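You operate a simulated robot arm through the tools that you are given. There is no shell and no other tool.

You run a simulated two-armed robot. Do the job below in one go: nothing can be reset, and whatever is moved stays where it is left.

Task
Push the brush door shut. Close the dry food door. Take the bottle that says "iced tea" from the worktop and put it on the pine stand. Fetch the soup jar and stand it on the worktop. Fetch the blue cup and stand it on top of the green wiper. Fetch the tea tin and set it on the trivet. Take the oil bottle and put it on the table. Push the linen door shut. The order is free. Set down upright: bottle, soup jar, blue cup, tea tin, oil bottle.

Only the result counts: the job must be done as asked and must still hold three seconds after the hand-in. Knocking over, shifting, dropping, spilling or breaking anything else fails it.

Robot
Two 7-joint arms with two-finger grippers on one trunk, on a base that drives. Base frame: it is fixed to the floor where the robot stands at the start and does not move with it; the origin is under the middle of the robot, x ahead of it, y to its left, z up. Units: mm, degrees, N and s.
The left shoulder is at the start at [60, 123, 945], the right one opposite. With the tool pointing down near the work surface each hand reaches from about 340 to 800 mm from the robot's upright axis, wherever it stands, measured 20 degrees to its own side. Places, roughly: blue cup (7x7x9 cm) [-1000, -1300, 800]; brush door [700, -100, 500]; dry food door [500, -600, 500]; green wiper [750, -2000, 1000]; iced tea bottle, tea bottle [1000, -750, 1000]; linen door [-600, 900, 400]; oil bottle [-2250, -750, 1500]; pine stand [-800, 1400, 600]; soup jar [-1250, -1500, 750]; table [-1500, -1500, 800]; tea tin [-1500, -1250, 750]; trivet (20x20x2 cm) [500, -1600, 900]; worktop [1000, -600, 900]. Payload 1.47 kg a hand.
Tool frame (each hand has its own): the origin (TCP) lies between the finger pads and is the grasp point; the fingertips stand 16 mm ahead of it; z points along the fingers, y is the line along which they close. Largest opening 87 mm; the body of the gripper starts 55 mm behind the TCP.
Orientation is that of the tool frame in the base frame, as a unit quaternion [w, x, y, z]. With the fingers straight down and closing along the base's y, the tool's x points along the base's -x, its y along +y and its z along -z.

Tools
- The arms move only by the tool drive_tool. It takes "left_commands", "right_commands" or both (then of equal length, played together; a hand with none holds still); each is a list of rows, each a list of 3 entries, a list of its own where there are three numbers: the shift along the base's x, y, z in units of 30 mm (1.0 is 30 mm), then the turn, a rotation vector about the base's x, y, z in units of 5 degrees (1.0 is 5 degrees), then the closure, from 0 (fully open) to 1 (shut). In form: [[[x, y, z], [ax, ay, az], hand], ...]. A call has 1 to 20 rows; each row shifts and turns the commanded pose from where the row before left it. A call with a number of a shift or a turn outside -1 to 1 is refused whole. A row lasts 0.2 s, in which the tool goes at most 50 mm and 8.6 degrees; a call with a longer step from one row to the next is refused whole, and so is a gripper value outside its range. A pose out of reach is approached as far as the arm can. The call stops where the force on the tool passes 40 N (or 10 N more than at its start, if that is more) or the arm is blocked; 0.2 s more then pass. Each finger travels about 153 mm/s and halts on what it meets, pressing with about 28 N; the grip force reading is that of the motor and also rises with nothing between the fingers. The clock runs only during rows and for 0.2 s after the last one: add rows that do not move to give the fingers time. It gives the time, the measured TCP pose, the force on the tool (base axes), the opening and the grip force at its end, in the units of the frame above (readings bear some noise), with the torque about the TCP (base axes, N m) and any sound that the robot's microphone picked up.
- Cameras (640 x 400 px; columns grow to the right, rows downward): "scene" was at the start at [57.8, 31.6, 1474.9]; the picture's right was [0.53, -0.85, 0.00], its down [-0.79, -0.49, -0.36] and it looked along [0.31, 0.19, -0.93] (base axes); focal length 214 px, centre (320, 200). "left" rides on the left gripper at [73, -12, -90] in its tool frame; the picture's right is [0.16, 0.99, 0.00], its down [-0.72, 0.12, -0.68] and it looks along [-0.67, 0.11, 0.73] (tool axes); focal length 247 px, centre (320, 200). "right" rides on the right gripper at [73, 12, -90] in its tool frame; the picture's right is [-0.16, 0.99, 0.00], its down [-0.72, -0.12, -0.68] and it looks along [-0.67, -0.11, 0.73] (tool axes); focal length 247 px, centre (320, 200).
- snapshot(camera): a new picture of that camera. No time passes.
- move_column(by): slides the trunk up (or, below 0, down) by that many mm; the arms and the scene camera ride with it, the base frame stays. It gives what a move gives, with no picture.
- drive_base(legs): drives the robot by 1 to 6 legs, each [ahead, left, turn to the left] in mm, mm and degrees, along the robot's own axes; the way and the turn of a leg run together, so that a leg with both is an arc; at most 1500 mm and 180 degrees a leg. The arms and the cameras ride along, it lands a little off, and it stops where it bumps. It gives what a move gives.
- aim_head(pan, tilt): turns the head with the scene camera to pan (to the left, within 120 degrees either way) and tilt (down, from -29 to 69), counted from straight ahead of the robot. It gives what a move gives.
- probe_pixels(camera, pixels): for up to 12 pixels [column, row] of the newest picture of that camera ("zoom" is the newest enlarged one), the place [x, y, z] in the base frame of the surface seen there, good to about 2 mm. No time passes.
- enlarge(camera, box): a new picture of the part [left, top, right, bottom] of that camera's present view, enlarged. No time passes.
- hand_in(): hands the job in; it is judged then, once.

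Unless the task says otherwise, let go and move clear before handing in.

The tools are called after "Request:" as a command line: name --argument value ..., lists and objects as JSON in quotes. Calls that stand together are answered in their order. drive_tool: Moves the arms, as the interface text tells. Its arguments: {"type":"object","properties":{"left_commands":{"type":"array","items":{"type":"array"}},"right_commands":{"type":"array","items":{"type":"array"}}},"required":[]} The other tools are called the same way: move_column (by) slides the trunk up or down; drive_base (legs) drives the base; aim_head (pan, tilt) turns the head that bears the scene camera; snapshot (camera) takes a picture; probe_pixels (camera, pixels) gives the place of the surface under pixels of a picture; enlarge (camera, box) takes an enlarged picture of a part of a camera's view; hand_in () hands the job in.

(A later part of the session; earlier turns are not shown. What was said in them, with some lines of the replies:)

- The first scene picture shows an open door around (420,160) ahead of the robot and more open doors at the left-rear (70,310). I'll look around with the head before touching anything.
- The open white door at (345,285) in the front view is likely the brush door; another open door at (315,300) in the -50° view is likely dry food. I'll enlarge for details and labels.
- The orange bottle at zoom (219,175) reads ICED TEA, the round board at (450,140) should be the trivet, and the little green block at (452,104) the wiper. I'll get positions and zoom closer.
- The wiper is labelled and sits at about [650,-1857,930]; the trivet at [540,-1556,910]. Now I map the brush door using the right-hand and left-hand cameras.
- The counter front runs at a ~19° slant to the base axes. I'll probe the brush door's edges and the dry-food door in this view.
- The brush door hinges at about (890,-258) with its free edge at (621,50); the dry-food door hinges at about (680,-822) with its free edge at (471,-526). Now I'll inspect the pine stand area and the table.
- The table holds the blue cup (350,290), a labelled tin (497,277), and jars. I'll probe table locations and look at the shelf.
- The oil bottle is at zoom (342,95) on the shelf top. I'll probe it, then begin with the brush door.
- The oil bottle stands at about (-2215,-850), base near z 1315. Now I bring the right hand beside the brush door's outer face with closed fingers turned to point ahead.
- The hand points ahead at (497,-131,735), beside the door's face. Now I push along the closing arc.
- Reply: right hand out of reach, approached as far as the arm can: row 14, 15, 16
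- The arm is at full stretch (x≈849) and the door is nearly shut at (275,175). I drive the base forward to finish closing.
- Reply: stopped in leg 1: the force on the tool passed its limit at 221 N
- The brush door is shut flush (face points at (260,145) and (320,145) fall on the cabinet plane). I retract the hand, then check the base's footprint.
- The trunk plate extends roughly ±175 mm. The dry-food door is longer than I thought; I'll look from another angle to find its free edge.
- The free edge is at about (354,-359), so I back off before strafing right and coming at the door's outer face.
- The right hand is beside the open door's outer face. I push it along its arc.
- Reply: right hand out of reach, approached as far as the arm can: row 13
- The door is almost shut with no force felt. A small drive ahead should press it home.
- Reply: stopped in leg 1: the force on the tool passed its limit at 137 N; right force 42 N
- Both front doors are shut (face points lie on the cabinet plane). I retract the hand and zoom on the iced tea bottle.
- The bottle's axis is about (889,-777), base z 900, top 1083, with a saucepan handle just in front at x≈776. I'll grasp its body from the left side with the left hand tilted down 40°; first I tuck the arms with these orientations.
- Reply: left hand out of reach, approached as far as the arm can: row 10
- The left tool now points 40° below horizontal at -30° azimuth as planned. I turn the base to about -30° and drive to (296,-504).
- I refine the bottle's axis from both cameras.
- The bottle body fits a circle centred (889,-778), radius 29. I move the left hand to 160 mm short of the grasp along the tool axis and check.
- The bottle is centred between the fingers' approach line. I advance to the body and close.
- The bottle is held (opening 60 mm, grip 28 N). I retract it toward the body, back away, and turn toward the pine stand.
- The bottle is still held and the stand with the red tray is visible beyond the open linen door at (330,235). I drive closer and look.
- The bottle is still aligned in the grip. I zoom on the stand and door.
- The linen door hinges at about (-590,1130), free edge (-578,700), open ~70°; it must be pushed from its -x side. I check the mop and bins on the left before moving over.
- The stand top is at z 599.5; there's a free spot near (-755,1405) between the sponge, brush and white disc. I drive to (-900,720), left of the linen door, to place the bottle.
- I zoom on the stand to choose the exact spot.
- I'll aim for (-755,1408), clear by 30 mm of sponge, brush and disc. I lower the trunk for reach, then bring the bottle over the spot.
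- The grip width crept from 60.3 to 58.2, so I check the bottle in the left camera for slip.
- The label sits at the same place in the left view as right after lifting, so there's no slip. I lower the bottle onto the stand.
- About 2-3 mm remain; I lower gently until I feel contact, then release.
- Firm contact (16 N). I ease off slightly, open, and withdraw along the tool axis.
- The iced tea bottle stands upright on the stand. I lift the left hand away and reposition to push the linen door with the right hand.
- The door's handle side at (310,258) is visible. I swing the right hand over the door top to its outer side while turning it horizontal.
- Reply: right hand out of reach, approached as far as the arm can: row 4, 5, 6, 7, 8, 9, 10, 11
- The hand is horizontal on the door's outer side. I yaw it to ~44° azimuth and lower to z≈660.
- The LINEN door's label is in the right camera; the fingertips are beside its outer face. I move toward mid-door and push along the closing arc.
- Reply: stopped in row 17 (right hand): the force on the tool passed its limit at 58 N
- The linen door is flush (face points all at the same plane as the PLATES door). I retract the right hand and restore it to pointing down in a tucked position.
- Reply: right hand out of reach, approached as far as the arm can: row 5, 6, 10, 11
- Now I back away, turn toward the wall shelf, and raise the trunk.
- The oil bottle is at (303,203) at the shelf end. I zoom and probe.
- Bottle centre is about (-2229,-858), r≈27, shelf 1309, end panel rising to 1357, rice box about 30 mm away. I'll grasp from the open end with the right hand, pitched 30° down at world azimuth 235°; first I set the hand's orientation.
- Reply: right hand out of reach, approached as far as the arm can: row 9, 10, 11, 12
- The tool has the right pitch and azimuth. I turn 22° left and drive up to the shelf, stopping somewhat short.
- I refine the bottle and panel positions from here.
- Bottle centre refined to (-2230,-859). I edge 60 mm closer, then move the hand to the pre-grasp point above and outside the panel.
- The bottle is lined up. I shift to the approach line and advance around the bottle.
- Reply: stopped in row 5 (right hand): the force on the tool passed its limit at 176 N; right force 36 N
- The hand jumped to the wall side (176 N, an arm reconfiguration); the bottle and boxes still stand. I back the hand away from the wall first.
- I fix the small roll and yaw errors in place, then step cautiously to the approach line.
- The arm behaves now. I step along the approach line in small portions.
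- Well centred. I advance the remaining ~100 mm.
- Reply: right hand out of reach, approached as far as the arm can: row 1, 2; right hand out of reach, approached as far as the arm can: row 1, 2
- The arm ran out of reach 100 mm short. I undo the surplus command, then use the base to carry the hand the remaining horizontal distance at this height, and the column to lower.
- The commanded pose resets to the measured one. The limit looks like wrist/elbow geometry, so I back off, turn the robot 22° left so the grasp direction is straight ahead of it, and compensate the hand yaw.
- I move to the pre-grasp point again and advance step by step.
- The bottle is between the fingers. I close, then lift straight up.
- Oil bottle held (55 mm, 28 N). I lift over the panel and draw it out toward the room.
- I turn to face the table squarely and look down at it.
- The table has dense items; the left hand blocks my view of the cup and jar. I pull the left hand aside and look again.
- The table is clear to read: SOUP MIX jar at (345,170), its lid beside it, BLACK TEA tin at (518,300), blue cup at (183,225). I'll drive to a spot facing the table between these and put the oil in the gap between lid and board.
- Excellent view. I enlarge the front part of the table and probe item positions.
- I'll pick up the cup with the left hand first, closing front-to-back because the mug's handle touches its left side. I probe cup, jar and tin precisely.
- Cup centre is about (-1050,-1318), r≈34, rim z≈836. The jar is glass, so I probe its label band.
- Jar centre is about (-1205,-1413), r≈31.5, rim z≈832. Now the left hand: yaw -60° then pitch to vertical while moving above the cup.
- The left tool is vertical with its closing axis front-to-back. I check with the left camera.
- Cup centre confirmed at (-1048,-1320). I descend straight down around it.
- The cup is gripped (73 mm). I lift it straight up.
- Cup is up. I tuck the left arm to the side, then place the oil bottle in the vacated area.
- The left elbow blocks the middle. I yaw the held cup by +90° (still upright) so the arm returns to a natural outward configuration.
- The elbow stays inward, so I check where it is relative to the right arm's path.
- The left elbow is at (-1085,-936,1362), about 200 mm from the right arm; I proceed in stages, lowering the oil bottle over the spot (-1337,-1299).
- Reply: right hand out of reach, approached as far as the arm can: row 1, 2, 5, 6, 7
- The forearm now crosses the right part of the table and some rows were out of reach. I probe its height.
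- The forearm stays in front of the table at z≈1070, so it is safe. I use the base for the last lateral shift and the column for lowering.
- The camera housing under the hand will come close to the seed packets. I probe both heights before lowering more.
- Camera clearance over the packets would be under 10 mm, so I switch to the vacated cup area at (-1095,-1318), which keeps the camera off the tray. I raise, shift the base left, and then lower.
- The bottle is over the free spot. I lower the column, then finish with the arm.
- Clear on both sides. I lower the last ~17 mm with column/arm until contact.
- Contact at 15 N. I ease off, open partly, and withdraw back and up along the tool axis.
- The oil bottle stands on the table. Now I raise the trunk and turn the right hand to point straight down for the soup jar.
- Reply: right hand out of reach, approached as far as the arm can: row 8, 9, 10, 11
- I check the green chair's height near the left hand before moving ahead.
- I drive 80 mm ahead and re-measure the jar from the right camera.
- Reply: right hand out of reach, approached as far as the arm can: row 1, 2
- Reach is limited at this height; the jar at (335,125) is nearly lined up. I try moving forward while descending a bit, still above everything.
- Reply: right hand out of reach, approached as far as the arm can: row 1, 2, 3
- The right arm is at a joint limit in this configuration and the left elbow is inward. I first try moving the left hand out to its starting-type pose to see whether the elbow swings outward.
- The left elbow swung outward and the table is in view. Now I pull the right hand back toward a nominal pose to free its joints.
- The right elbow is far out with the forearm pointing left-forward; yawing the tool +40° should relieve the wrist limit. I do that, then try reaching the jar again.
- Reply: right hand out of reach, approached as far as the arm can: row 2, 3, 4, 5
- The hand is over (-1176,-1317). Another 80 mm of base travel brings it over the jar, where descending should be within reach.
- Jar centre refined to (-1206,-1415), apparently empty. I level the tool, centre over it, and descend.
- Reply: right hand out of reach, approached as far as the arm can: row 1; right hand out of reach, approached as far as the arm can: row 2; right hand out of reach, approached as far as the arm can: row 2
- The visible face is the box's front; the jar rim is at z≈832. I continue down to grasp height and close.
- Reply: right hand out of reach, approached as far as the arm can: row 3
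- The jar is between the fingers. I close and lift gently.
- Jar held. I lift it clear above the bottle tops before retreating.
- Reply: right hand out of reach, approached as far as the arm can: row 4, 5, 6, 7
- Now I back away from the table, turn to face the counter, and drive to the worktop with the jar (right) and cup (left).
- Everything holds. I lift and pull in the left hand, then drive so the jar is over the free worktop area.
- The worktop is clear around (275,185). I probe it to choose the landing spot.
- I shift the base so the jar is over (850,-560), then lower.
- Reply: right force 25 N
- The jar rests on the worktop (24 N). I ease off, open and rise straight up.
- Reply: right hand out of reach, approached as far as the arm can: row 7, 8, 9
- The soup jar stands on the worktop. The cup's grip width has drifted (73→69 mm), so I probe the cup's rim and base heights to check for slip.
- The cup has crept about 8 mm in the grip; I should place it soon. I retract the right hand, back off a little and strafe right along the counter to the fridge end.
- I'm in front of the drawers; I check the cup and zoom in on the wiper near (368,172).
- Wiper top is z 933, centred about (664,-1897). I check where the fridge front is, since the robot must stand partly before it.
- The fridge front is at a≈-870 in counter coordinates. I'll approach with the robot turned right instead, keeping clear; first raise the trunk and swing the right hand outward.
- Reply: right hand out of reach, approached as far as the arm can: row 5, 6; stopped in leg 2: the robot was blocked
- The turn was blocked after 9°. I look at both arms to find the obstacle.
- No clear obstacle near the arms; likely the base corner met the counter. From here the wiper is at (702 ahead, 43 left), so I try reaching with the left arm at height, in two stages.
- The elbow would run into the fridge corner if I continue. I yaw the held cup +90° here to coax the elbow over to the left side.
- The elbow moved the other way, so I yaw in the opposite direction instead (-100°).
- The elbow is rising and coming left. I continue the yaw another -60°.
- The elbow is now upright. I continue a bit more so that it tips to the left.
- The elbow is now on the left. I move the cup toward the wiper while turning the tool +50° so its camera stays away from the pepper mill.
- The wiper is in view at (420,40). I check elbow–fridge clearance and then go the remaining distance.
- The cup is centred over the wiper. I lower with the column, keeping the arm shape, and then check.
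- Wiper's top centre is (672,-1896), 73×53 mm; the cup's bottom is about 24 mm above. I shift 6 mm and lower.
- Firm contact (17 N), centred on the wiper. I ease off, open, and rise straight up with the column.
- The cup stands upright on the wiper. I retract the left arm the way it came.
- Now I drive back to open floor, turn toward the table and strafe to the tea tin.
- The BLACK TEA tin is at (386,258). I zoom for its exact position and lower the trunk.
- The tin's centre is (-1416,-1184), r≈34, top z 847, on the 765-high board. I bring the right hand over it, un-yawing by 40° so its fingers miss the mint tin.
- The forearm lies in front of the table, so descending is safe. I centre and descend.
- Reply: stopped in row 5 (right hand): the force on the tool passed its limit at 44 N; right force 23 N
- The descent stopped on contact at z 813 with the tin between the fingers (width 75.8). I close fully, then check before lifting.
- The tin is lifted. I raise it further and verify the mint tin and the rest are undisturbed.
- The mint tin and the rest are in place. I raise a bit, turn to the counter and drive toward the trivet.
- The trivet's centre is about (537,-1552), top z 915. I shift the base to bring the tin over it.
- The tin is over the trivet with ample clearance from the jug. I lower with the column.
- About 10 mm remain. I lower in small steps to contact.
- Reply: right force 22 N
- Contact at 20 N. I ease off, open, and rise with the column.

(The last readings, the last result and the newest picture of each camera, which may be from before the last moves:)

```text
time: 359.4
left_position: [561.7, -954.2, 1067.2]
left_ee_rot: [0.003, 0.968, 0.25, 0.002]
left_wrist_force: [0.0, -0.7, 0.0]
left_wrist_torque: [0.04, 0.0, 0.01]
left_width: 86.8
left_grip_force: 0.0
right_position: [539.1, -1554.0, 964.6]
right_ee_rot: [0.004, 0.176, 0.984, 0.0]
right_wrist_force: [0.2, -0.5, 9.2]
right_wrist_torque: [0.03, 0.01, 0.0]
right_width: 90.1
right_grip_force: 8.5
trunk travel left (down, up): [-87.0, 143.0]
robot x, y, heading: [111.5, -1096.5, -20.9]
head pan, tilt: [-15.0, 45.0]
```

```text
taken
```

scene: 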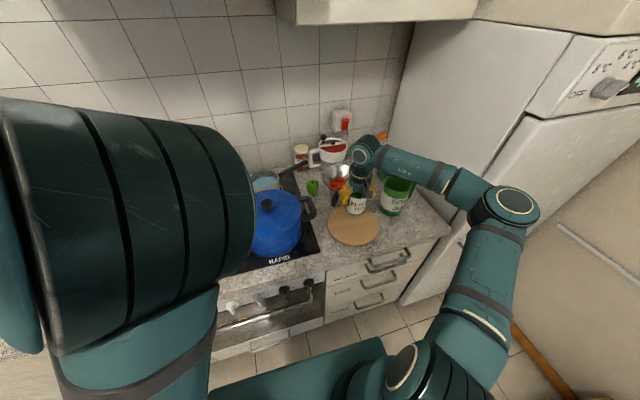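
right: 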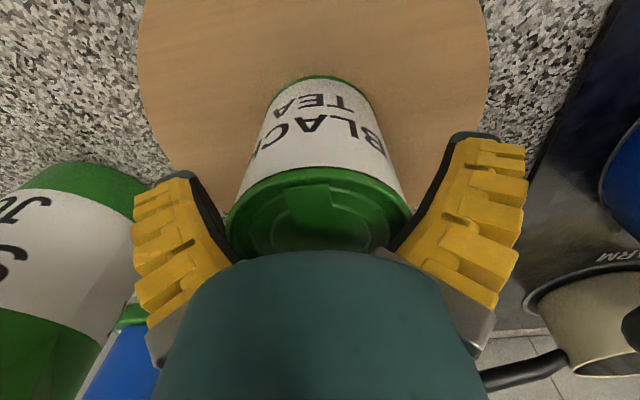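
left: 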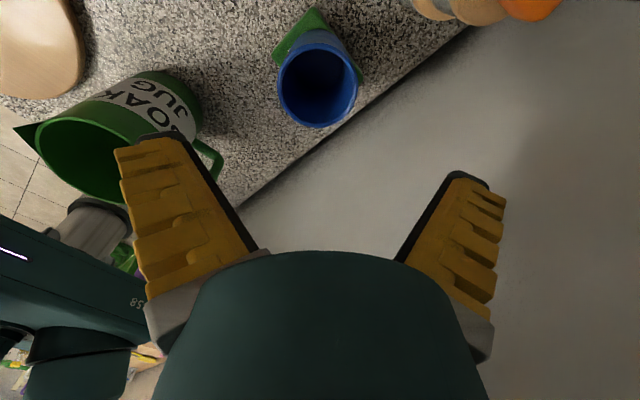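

The finger roots lightly touch the tin's rim (width 90); rising slowly frees it.

Request:
drive_tool --right_commands '[[[0, 0, 0.1], [0, 0, 0], 0], [[0, 0, 0.1], [0, 0, 0], 0], [[0, 0, 0.15], [0, 0, 0], 0], [[0, 0, 0.15], [0, 0, 0], 0], [[0, 0, 0], [0, 0, 0], 0]]'

Request:
snapshot --camera "right"

```text
time: 360.6
left_position: [561.8, -955.1, 1067.1]
left_ee_rot: [0.002, 0.968, 0.251, 0.002]
left_wrist_force: [0.4, -0.3, -0.3]
left_wrist_torque: [0.01, -0.02, -0.02]
left_width: 86.9
left_grip_force: 0.0
right_position: [538.7, -1555.5, 979.6]
right_ee_rot: [0.004, 0.176, 0.984, -0.001]
right_wrist_force: [-0.9, -0.6, -0.6]
right_wrist_torque: [-0.02, 0.04, 0.02]
right_width: 87.1
right_grip_force: 0.1
trunk travel left (down, up): [-87.0, 143.0]
robot x, y, heading: [109.9, -1093.9, -20.6]
head pan, tilt: [-15.0, 45.0]
```

```text
taken
```

right: 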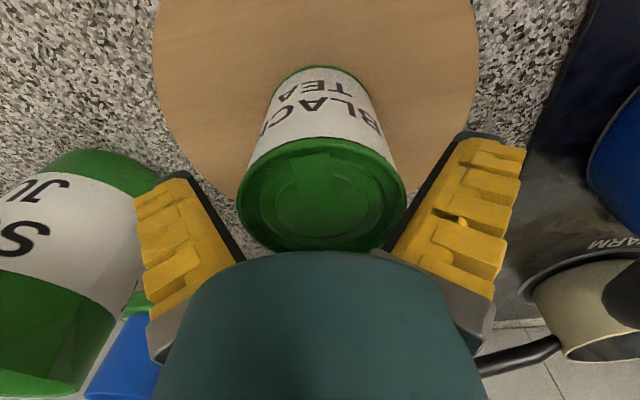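

Free now (width 87, no force), and the tin stands on the trivet. I rise with the column and back off.

Request:
move_column --by 130

Request:
drive_base --legs '[[-350, 0, 0]]'

Request:
aim_head --pan -20 --tilt 35

Request:
snapshot --camera "scene"

Request:
enlarge --camera "scene" --box '[280, 90, 480, 215]'

```text
time: 362.2
left_position: [561.6, -955.3, 1197.1]
left_ee_rot: [0.002, 0.968, 0.251, 0.001]
left_wrist_force: [0.3, -0.3, 0.0]
left_wrist_torque: [-0.01, 0.0, 0.0]
left_width: 86.9
left_grip_force: 0.0
right_position: [539.5, -1556.0, 1109.4]
right_ee_rot: [0.003, 0.177, 0.984, -0.001]
right_wrist_force: [0.1, 0.1, 0.2]
right_wrist_torque: [-0.03, -0.01, 0.06]
right_width: 87.2
right_grip_force: 0.1
trunk travel left (down, up): [-217.0, 13.0]
robot x, y, heading: [112.3, -1096.7, -20.6]
head pan, tilt: [-15.0, 45.0]
```

```text
time: 364.5
left_position: [230.8, -828.9, 1197.5]
left_ee_rot: [0.002, 0.968, 0.251, 0.001]
left_wrist_force: [-0.1, -0.2, 0.4]
left_wrist_torque: [0.01, 0.02, 0.02]
left_width: 86.6
left_grip_force: 0.1
right_position: [207.6, -1431.2, 1109.0]
right_ee_rot: [0.005, 0.176, 0.984, 0.0]
right_wrist_force: [-0.1, 1.3, 0.2]
right_wrist_torque: [0.0, -0.01, 0.0]
right_width: 86.7
right_grip_force: 0.0
trunk travel left (down, up): [-217.0, 13.0]
robot x, y, heading: [-221.0, -972.2, -20.6]
head pan, tilt: [-15.0, 45.0]
```

```text
time: 365.2
left_position: [231.5, -831.2, 1197.0]
left_ee_rot: [0.003, 0.968, 0.249, 0.002]
left_wrist_force: [0.5, -0.1, -0.6]
left_wrist_torque: [-0.02, 0.0, 0.02]
left_width: 87.3
left_grip_force: 0.0
right_position: [209.0, -1430.7, 1110.4]
right_ee_rot: [0.004, 0.176, 0.984, -0.001]
right_wrist_force: [-0.3, -0.2, 0.2]
right_wrist_torque: [0.02, -0.02, -0.03]
right_width: 87.0
right_grip_force: 0.1
trunk travel left (down, up): [-217.0, 13.0]
robot x, y, heading: [-222.0, -972.7, -20.7]
head pan, tilt: [-20.0, 35.0]
```

```text
taken
```

scene: 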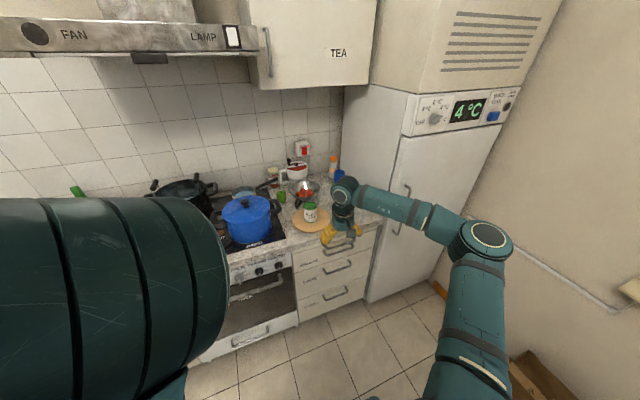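

```text
3.20 times, centred on (380, 152) of scene
```

zoom: 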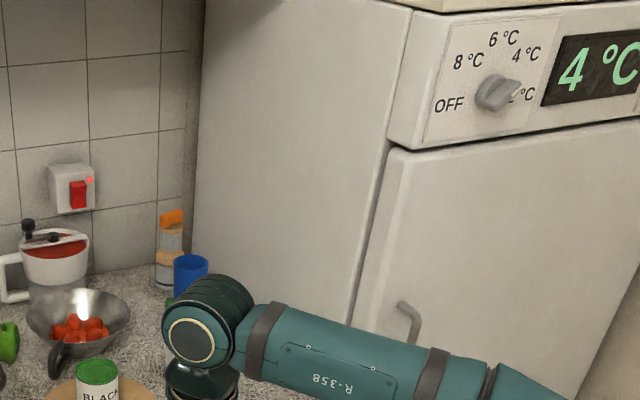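

The cup is on the wiper and the tin on the trivet. I back off to verify everything else (doors, jar, bottle, oil, table).

Request:
drive_base --legs '[[-250, 450, 0]]'

Request:
aim_head --pan -25 --tilt 30

Request:
enlarge --camera "scene" --box '[240, 100, 520, 275]'

Request:
aim_head --pan 35 --tilt 30

Request:
snapshot --camera "scene"

Request:
aim_head --pan -110 --tilt 25

Request:
snapshot --camera "scene"

Request:
aim_head --pan 115 --tilt 20

Request:
snapshot --camera "scene"

```text
time: 369.6
left_position: [150.5, -327.5, 1197.0]
left_ee_rot: [0.003, 0.966, 0.258, 0.001]
left_wrist_force: [0.0, 0.7, 0.1]
left_wrist_torque: [0.01, 0.01, -0.02]
left_width: 87.1
left_grip_force: 0.0
right_position: [136.2, -929.0, 1109.8]
right_ee_rot: [0.003, 0.17, 0.985, 0.0]
right_wrist_force: [0.1, 1.1, -0.3]
right_wrist_torque: [-0.02, 0.0, 0.01]
right_width: 87.0
right_grip_force: 0.1
trunk travel left (down, up): [-217.0, 13.0]
robot x, y, heading: [-302.6, -478.4, -20.0]
head pan, tilt: [-20.0, 35.0]
```

```text
time: 370.2
left_position: [150.7, -328.2, 1196.4]
left_ee_rot: [0.003, 0.966, 0.257, 0.002]
left_wrist_force: [-0.3, -0.1, -0.7]
left_wrist_torque: [-0.01, -0.02, -0.01]
left_width: 87.1
left_grip_force: 0.1
right_position: [135.1, -929.2, 1109.9]
right_ee_rot: [0.004, 0.17, 0.985, -0.001]
right_wrist_force: [-0.4, 0.4, 0.2]
right_wrist_torque: [0.03, 0.0, 0.02]
right_width: 87.0
right_grip_force: 0.0
trunk travel left (down, up): [-217.0, 13.0]
robot x, y, heading: [-299.2, -475.3, -20.1]
head pan, tilt: [-25.0, 30.0]
```

```text
2.29 times, centred on (380, 188) of scene
```

zoom: 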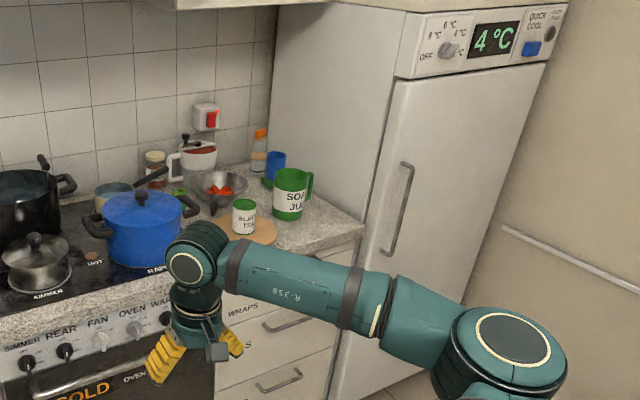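

```text
time: 371.5
left_position: [151.5, -327.7, 1196.9]
left_ee_rot: [0.002, 0.966, 0.258, 0.002]
left_wrist_force: [0.7, 0.1, -0.4]
left_wrist_torque: [0.0, -0.02, 0.04]
left_width: 87.0
left_grip_force: 0.0
right_position: [136.8, -930.0, 1110.0]
right_ee_rot: [0.004, 0.17, 0.985, 0.001]
right_wrist_force: [-0.1, 0.2, -0.4]
right_wrist_torque: [0.0, 0.01, 0.03]
right_width: 87.1
right_grip_force: 0.0
trunk travel left (down, up): [-217.0, 13.0]
robot x, y, heading: [-299.2, -474.4, -19.8]
head pan, tilt: [35.0, 30.0]
```

```text
taken
```

scene: 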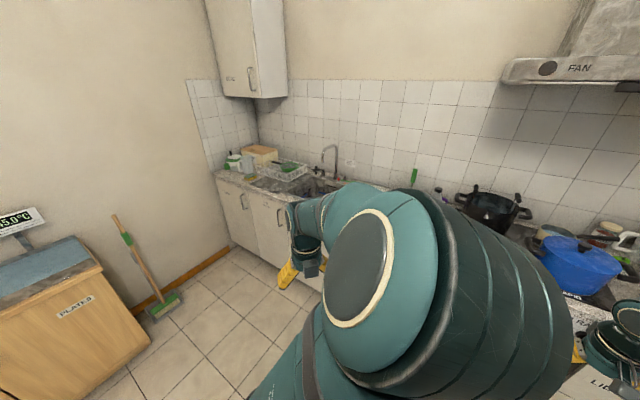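

```text
time: 373.8
left_position: [150.1, -327.8, 1196.7]
left_ee_rot: [0.003, 0.966, 0.257, 0.001]
left_wrist_force: [0.1, 0.0, 1.1]
left_wrist_torque: [0.01, -0.01, 0.0]
left_width: 87.0
left_grip_force: 0.1
right_position: [136.9, -928.1, 1109.6]
right_ee_rot: [0.005, 0.171, 0.985, -0.001]
right_wrist_force: [0.6, 0.3, 0.3]
right_wrist_torque: [0.0, 0.0, 0.01]
right_width: 87.1
right_grip_force: 0.1
trunk travel left (down, up): [-217.0, 13.0]
robot x, y, heading: [-299.0, -474.2, -19.9]
head pan, tilt: [-110.0, 25.0]
```

```text
taken
```

scene: 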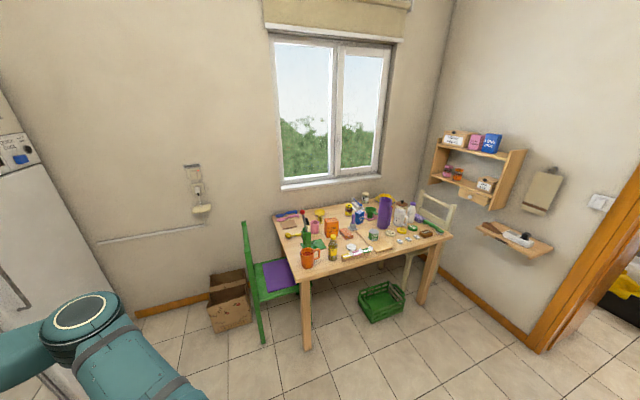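

```text
time: 377.0
left_position: [151.7, -328.3, 1196.6]
left_ee_rot: [0.002, 0.966, 0.257, 0.002]
left_wrist_force: [-0.3, -0.3, 0.6]
left_wrist_torque: [-0.01, 0.01, 0.01]
left_width: 87.3
left_grip_force: 0.0
right_position: [136.7, -929.5, 1108.9]
right_ee_rot: [0.004, 0.171, 0.985, -0.001]
right_wrist_force: [0.3, 0.4, -0.3]
right_wrist_torque: [0.0, -0.01, -0.03]
right_width: 86.9
right_grip_force: 0.0
trunk travel left (down, up): [-217.0, 13.0]
robot x, y, heading: [-298.4, -476.5, -19.8]
head pan, tilt: [115.0, 20.0]
```

```text
taken
```

scene: 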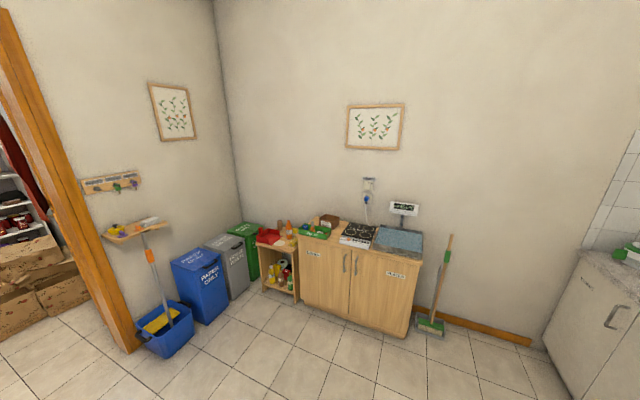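

All looks in order; I zoom in on the stand, the table and the front doors with the jar for a final check.

Request:
enlarge --camera "scene" --box '[220, 190, 440, 330]'

Request:
aim_head --pan -95 --tilt 25

Request:
enlarge --camera "scene" --box '[120, 170, 400, 345]'

Request:
aim_head --pan 0 --tilt 25

Request:
snapshot --camera "scene"

```text
2.86 times, centred on (330, 260) of scene
```

zoom: 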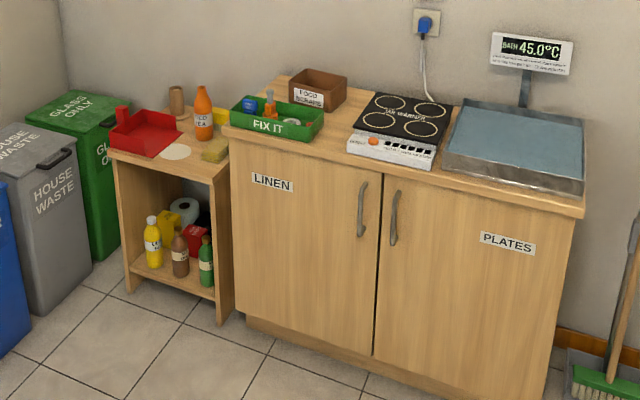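

```text
time: 380.1
left_position: [150.7, -328.9, 1196.4]
left_ee_rot: [0.003, 0.966, 0.257, 0.001]
left_wrist_force: [0.1, 0.0, -0.5]
left_wrist_torque: [-0.02, 0.04, -0.03]
left_width: 87.1
left_grip_force: 0.1
right_position: [136.1, -929.1, 1109.1]
right_ee_rot: [0.004, 0.17, 0.985, -0.002]
right_wrist_force: [-0.1, -0.4, -0.8]
right_wrist_torque: [-0.01, 0.02, -0.01]
right_width: 87.1
right_grip_force: 0.1
trunk travel left (down, up): [-217.0, 13.0]
robot x, y, heading: [-297.9, -477.4, -20.1]
head pan, tilt: [-95.0, 25.0]
```

```text
2.29 times, centred on (260, 258) of scene
```

zoom: 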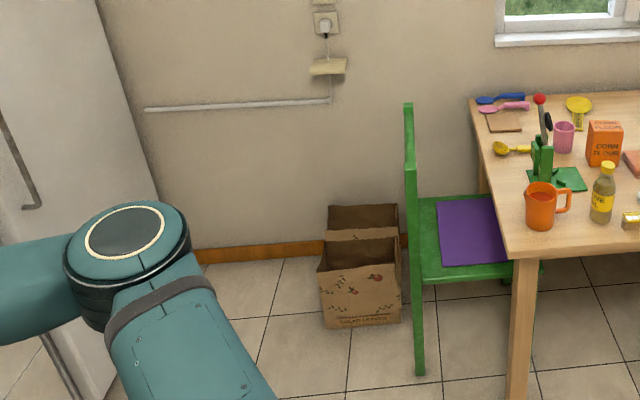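

```text
time: 381.8
left_position: [150.2, -328.6, 1196.5]
left_ee_rot: [0.002, 0.966, 0.257, 0.002]
left_wrist_force: [-0.9, -0.2, -0.4]
left_wrist_torque: [-0.03, 0.03, 0.01]
left_width: 87.1
left_grip_force: 0.1
right_position: [135.6, -929.0, 1109.4]
right_ee_rot: [0.004, 0.171, 0.985, -0.001]
right_wrist_force: [-0.1, 0.8, 0.0]
right_wrist_torque: [0.03, 0.03, -0.01]
right_width: 86.8
right_grip_force: 0.1
trunk travel left (down, up): [-217.0, 13.0]
robot x, y, heading: [-298.2, -480.2, -19.9]
head pan, tilt: [0.0, 25.0]
```

```text
taken
```

scene: 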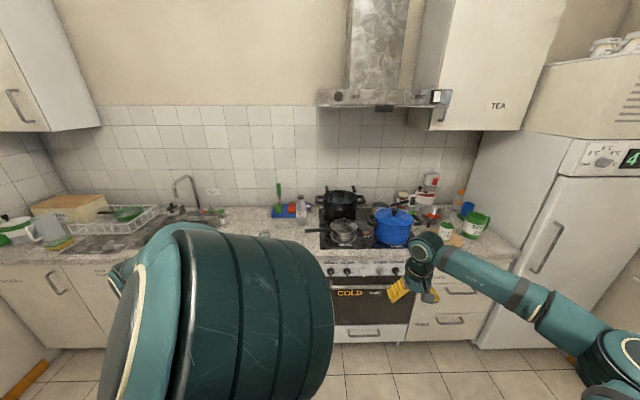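

The left elbow hides the doors. I shift right to see them and the jar.

Request:
drive_base --legs '[[-100, -350, 0]]'

Request:
aim_head --pan -2 --tilt 30

Request:
drive_tool --left_commands '[[[0, 1, -0.8], [0, 0, 0], 0], [[0, 1, -0.8], [0, 0, 0], 0], [[0, 1, -0.8], [0, 0, 0], 0], [[0, 1, -0.8], [0, 0, 0], 0], [[0, 1, -0.8], [0, 0, 0], 0]]'

Request:
snapshot --camera "scene"

Request:
snapshot --camera "left"

```text
time: 385.4
left_position: [-60.3, -624.5, 1196.9]
left_ee_rot: [0.002, 0.966, 0.258, 0.002]
left_wrist_force: [-0.4, 0.8, -0.1]
left_wrist_torque: [0.0, 0.03, -0.03]
left_width: 86.8
left_grip_force: 0.0
right_position: [-74.6, -1226.3, 1110.8]
right_ee_rot: [0.004, 0.169, 0.986, -0.001]
right_wrist_force: [0.1, 0.1, 1.1]
right_wrist_torque: [0.03, -0.01, 0.01]
right_width: 87.1
right_grip_force: 0.0
trunk travel left (down, up): [-217.0, 13.0]
robot x, y, heading: [-509.2, -773.0, -19.9]
head pan, tilt: [0.0, 25.0]
```

```text
time: 386.1
left_position: [-59.2, -626.4, 1196.8]
left_ee_rot: [0.001, 0.966, 0.258, 0.001]
left_wrist_force: [-0.1, -0.3, 0.5]
left_wrist_torque: [0.01, 0.05, 0.01]
left_width: 86.9
left_grip_force: 0.1
right_position: [-73.5, -1227.0, 1110.8]
right_ee_rot: [0.005, 0.17, 0.985, -0.001]
right_wrist_force: [0.5, -0.1, 0.0]
right_wrist_torque: [-0.03, 0.01, -0.01]
right_width: 87.0
right_grip_force: 0.0
trunk travel left (down, up): [-217.0, 13.0]
robot x, y, heading: [-508.7, -772.4, -20.1]
head pan, tilt: [-2.0, 30.0]
```

```text
time: 387.3
left_position: [-57.9, -476.2, 1075.7]
left_ee_rot: [0.003, 0.966, 0.258, 0.001]
left_wrist_force: [-0.2, -0.1, 0.2]
left_wrist_torque: [0.0, 0.0, 0.01]
left_width: 86.9
left_grip_force: 0.1
right_position: [-73.0, -1225.9, 1109.2]
right_ee_rot: [0.004, 0.169, 0.986, -0.002]
right_wrist_force: [-0.4, 0.2, 0.1]
right_wrist_torque: [-0.04, 0.04, -0.02]
right_width: 87.1
right_grip_force: 0.0
trunk travel left (down, up): [-217.0, 13.0]
robot x, y, heading: [-507.1, -772.9, -20.1]
head pan, tilt: [-2.0, 30.0]
```

```text
taken
```

scene: 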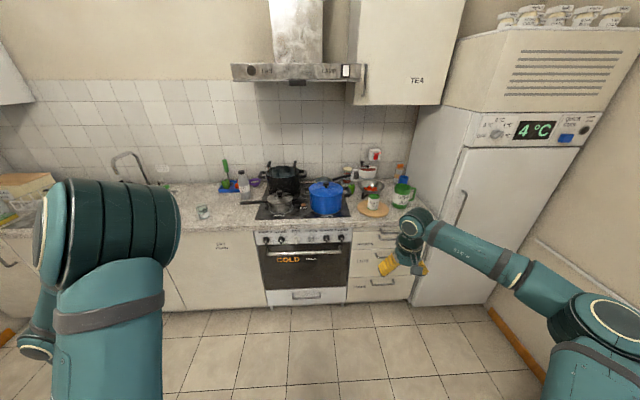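

```text
taken
```

left: 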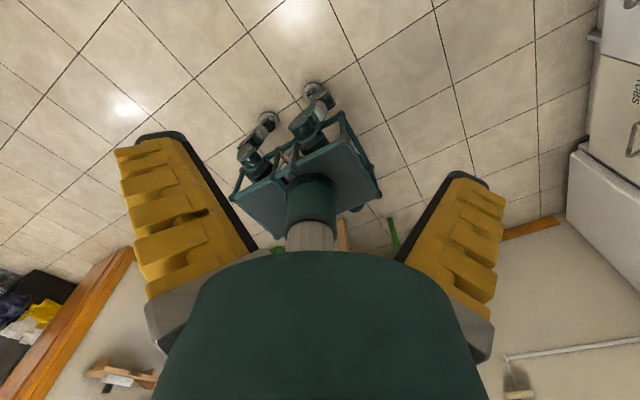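

The jar stands at (203,212) and the doors look shut. I probe the door faces once more.

Request:
probe_pixels --camera "scene" --pixels '[[205, 265], [250, 265], [190, 250], [175, 295], [172, 270], [185, 290], [20, 290], [262, 280]]'

Request:
enlarge --camera "scene" --box '[160, 170, 440, 320]'

Request:
aim_head --pan 15 --tilt 30

Request:
snapshot --camera "scene"

```text
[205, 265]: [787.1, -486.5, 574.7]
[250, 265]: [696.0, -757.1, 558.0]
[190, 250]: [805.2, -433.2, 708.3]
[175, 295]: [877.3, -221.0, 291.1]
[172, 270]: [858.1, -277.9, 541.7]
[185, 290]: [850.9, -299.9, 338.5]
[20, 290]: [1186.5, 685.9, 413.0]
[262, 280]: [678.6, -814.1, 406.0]
```

```text
2.29 times, centred on (300, 245) of scene
```

zoom: 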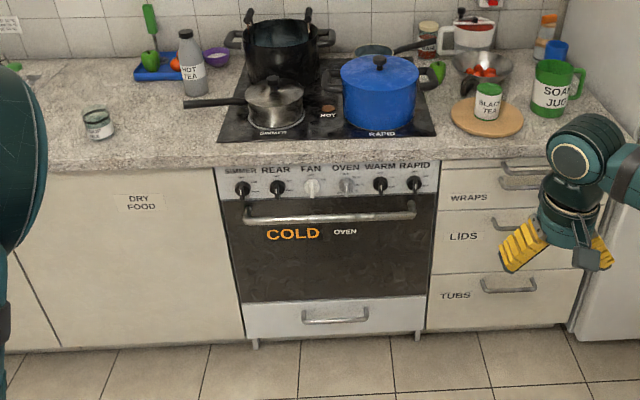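

```text
time: 388.1
left_position: [-58.2, -476.7, 1077.4]
left_ee_rot: [0.002, 0.966, 0.258, 0.002]
left_wrist_force: [-0.2, 0.5, -0.3]
left_wrist_torque: [0.0, -0.03, 0.04]
left_width: 87.1
left_grip_force: 0.0
right_position: [-74.1, -1226.1, 1110.0]
right_ee_rot: [0.004, 0.168, 0.986, -0.001]
right_wrist_force: [0.2, -0.1, 0.3]
right_wrist_torque: [-0.01, -0.02, -0.03]
right_width: 87.1
right_grip_force: 0.1
trunk travel left (down, up): [-217.0, 13.0]
robot x, y, heading: [-507.8, -774.9, -19.9]
head pan, tilt: [15.0, 30.0]
```

```text
taken
```

scene: 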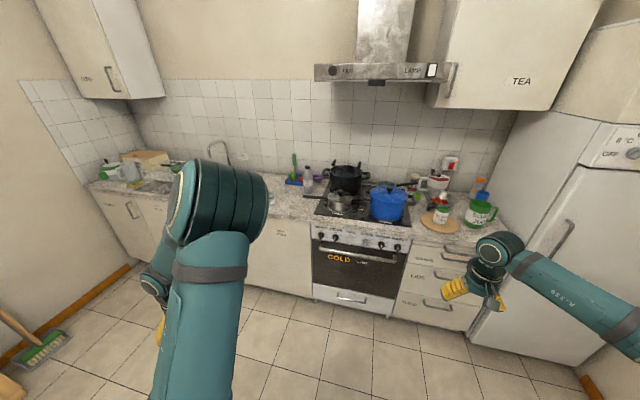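

Every door face lies on the cabinet plane, the jar, tin, cup and bottles all stand upright where asked, and both hands are empty and clear. I hand in.

Request:
hand_in

```text
The job is handed in.
```

I've finished all eight parts and handed the job in; I don't have the judge's verdict. In my last pictures and probe readings everything was where you asked, and both grippers were empty and clear.

- **Doors:** The brush, dry food and linen doors are pushed shut. Their faces measured level with the cabinet fronts.
- **Iced tea bottle:** It stands upright on the pine stand, between the sponge and the brush.
- **Soup jar:** It stands upright on the clear part of the worktop, between the sink and the hob. It was open and looked empty, and I left its lid on the table.
- **Blue cup:** It stands upright on top of the green wiper, centred. It slipped a little in the gripper on the way but was set down flat.
- **Tea tin:** I took the one labelled "BLACK TEA" and set it upright on the trivet.
- **Oil bottle:** It came off the wall shelf and stands upright on the table, near where the blue cup had been.

**Unplanned contacts:**
- A gripper hit the wall hard beside the shelf while reaching for the oil (176 N).
- The base was blocked once near the fridge; I didn't find what it touched.
- The brush and dry food doors closed with force peaks of 221 N and 137 N.

I saw nothing knocked over, moved or broken after any of these.
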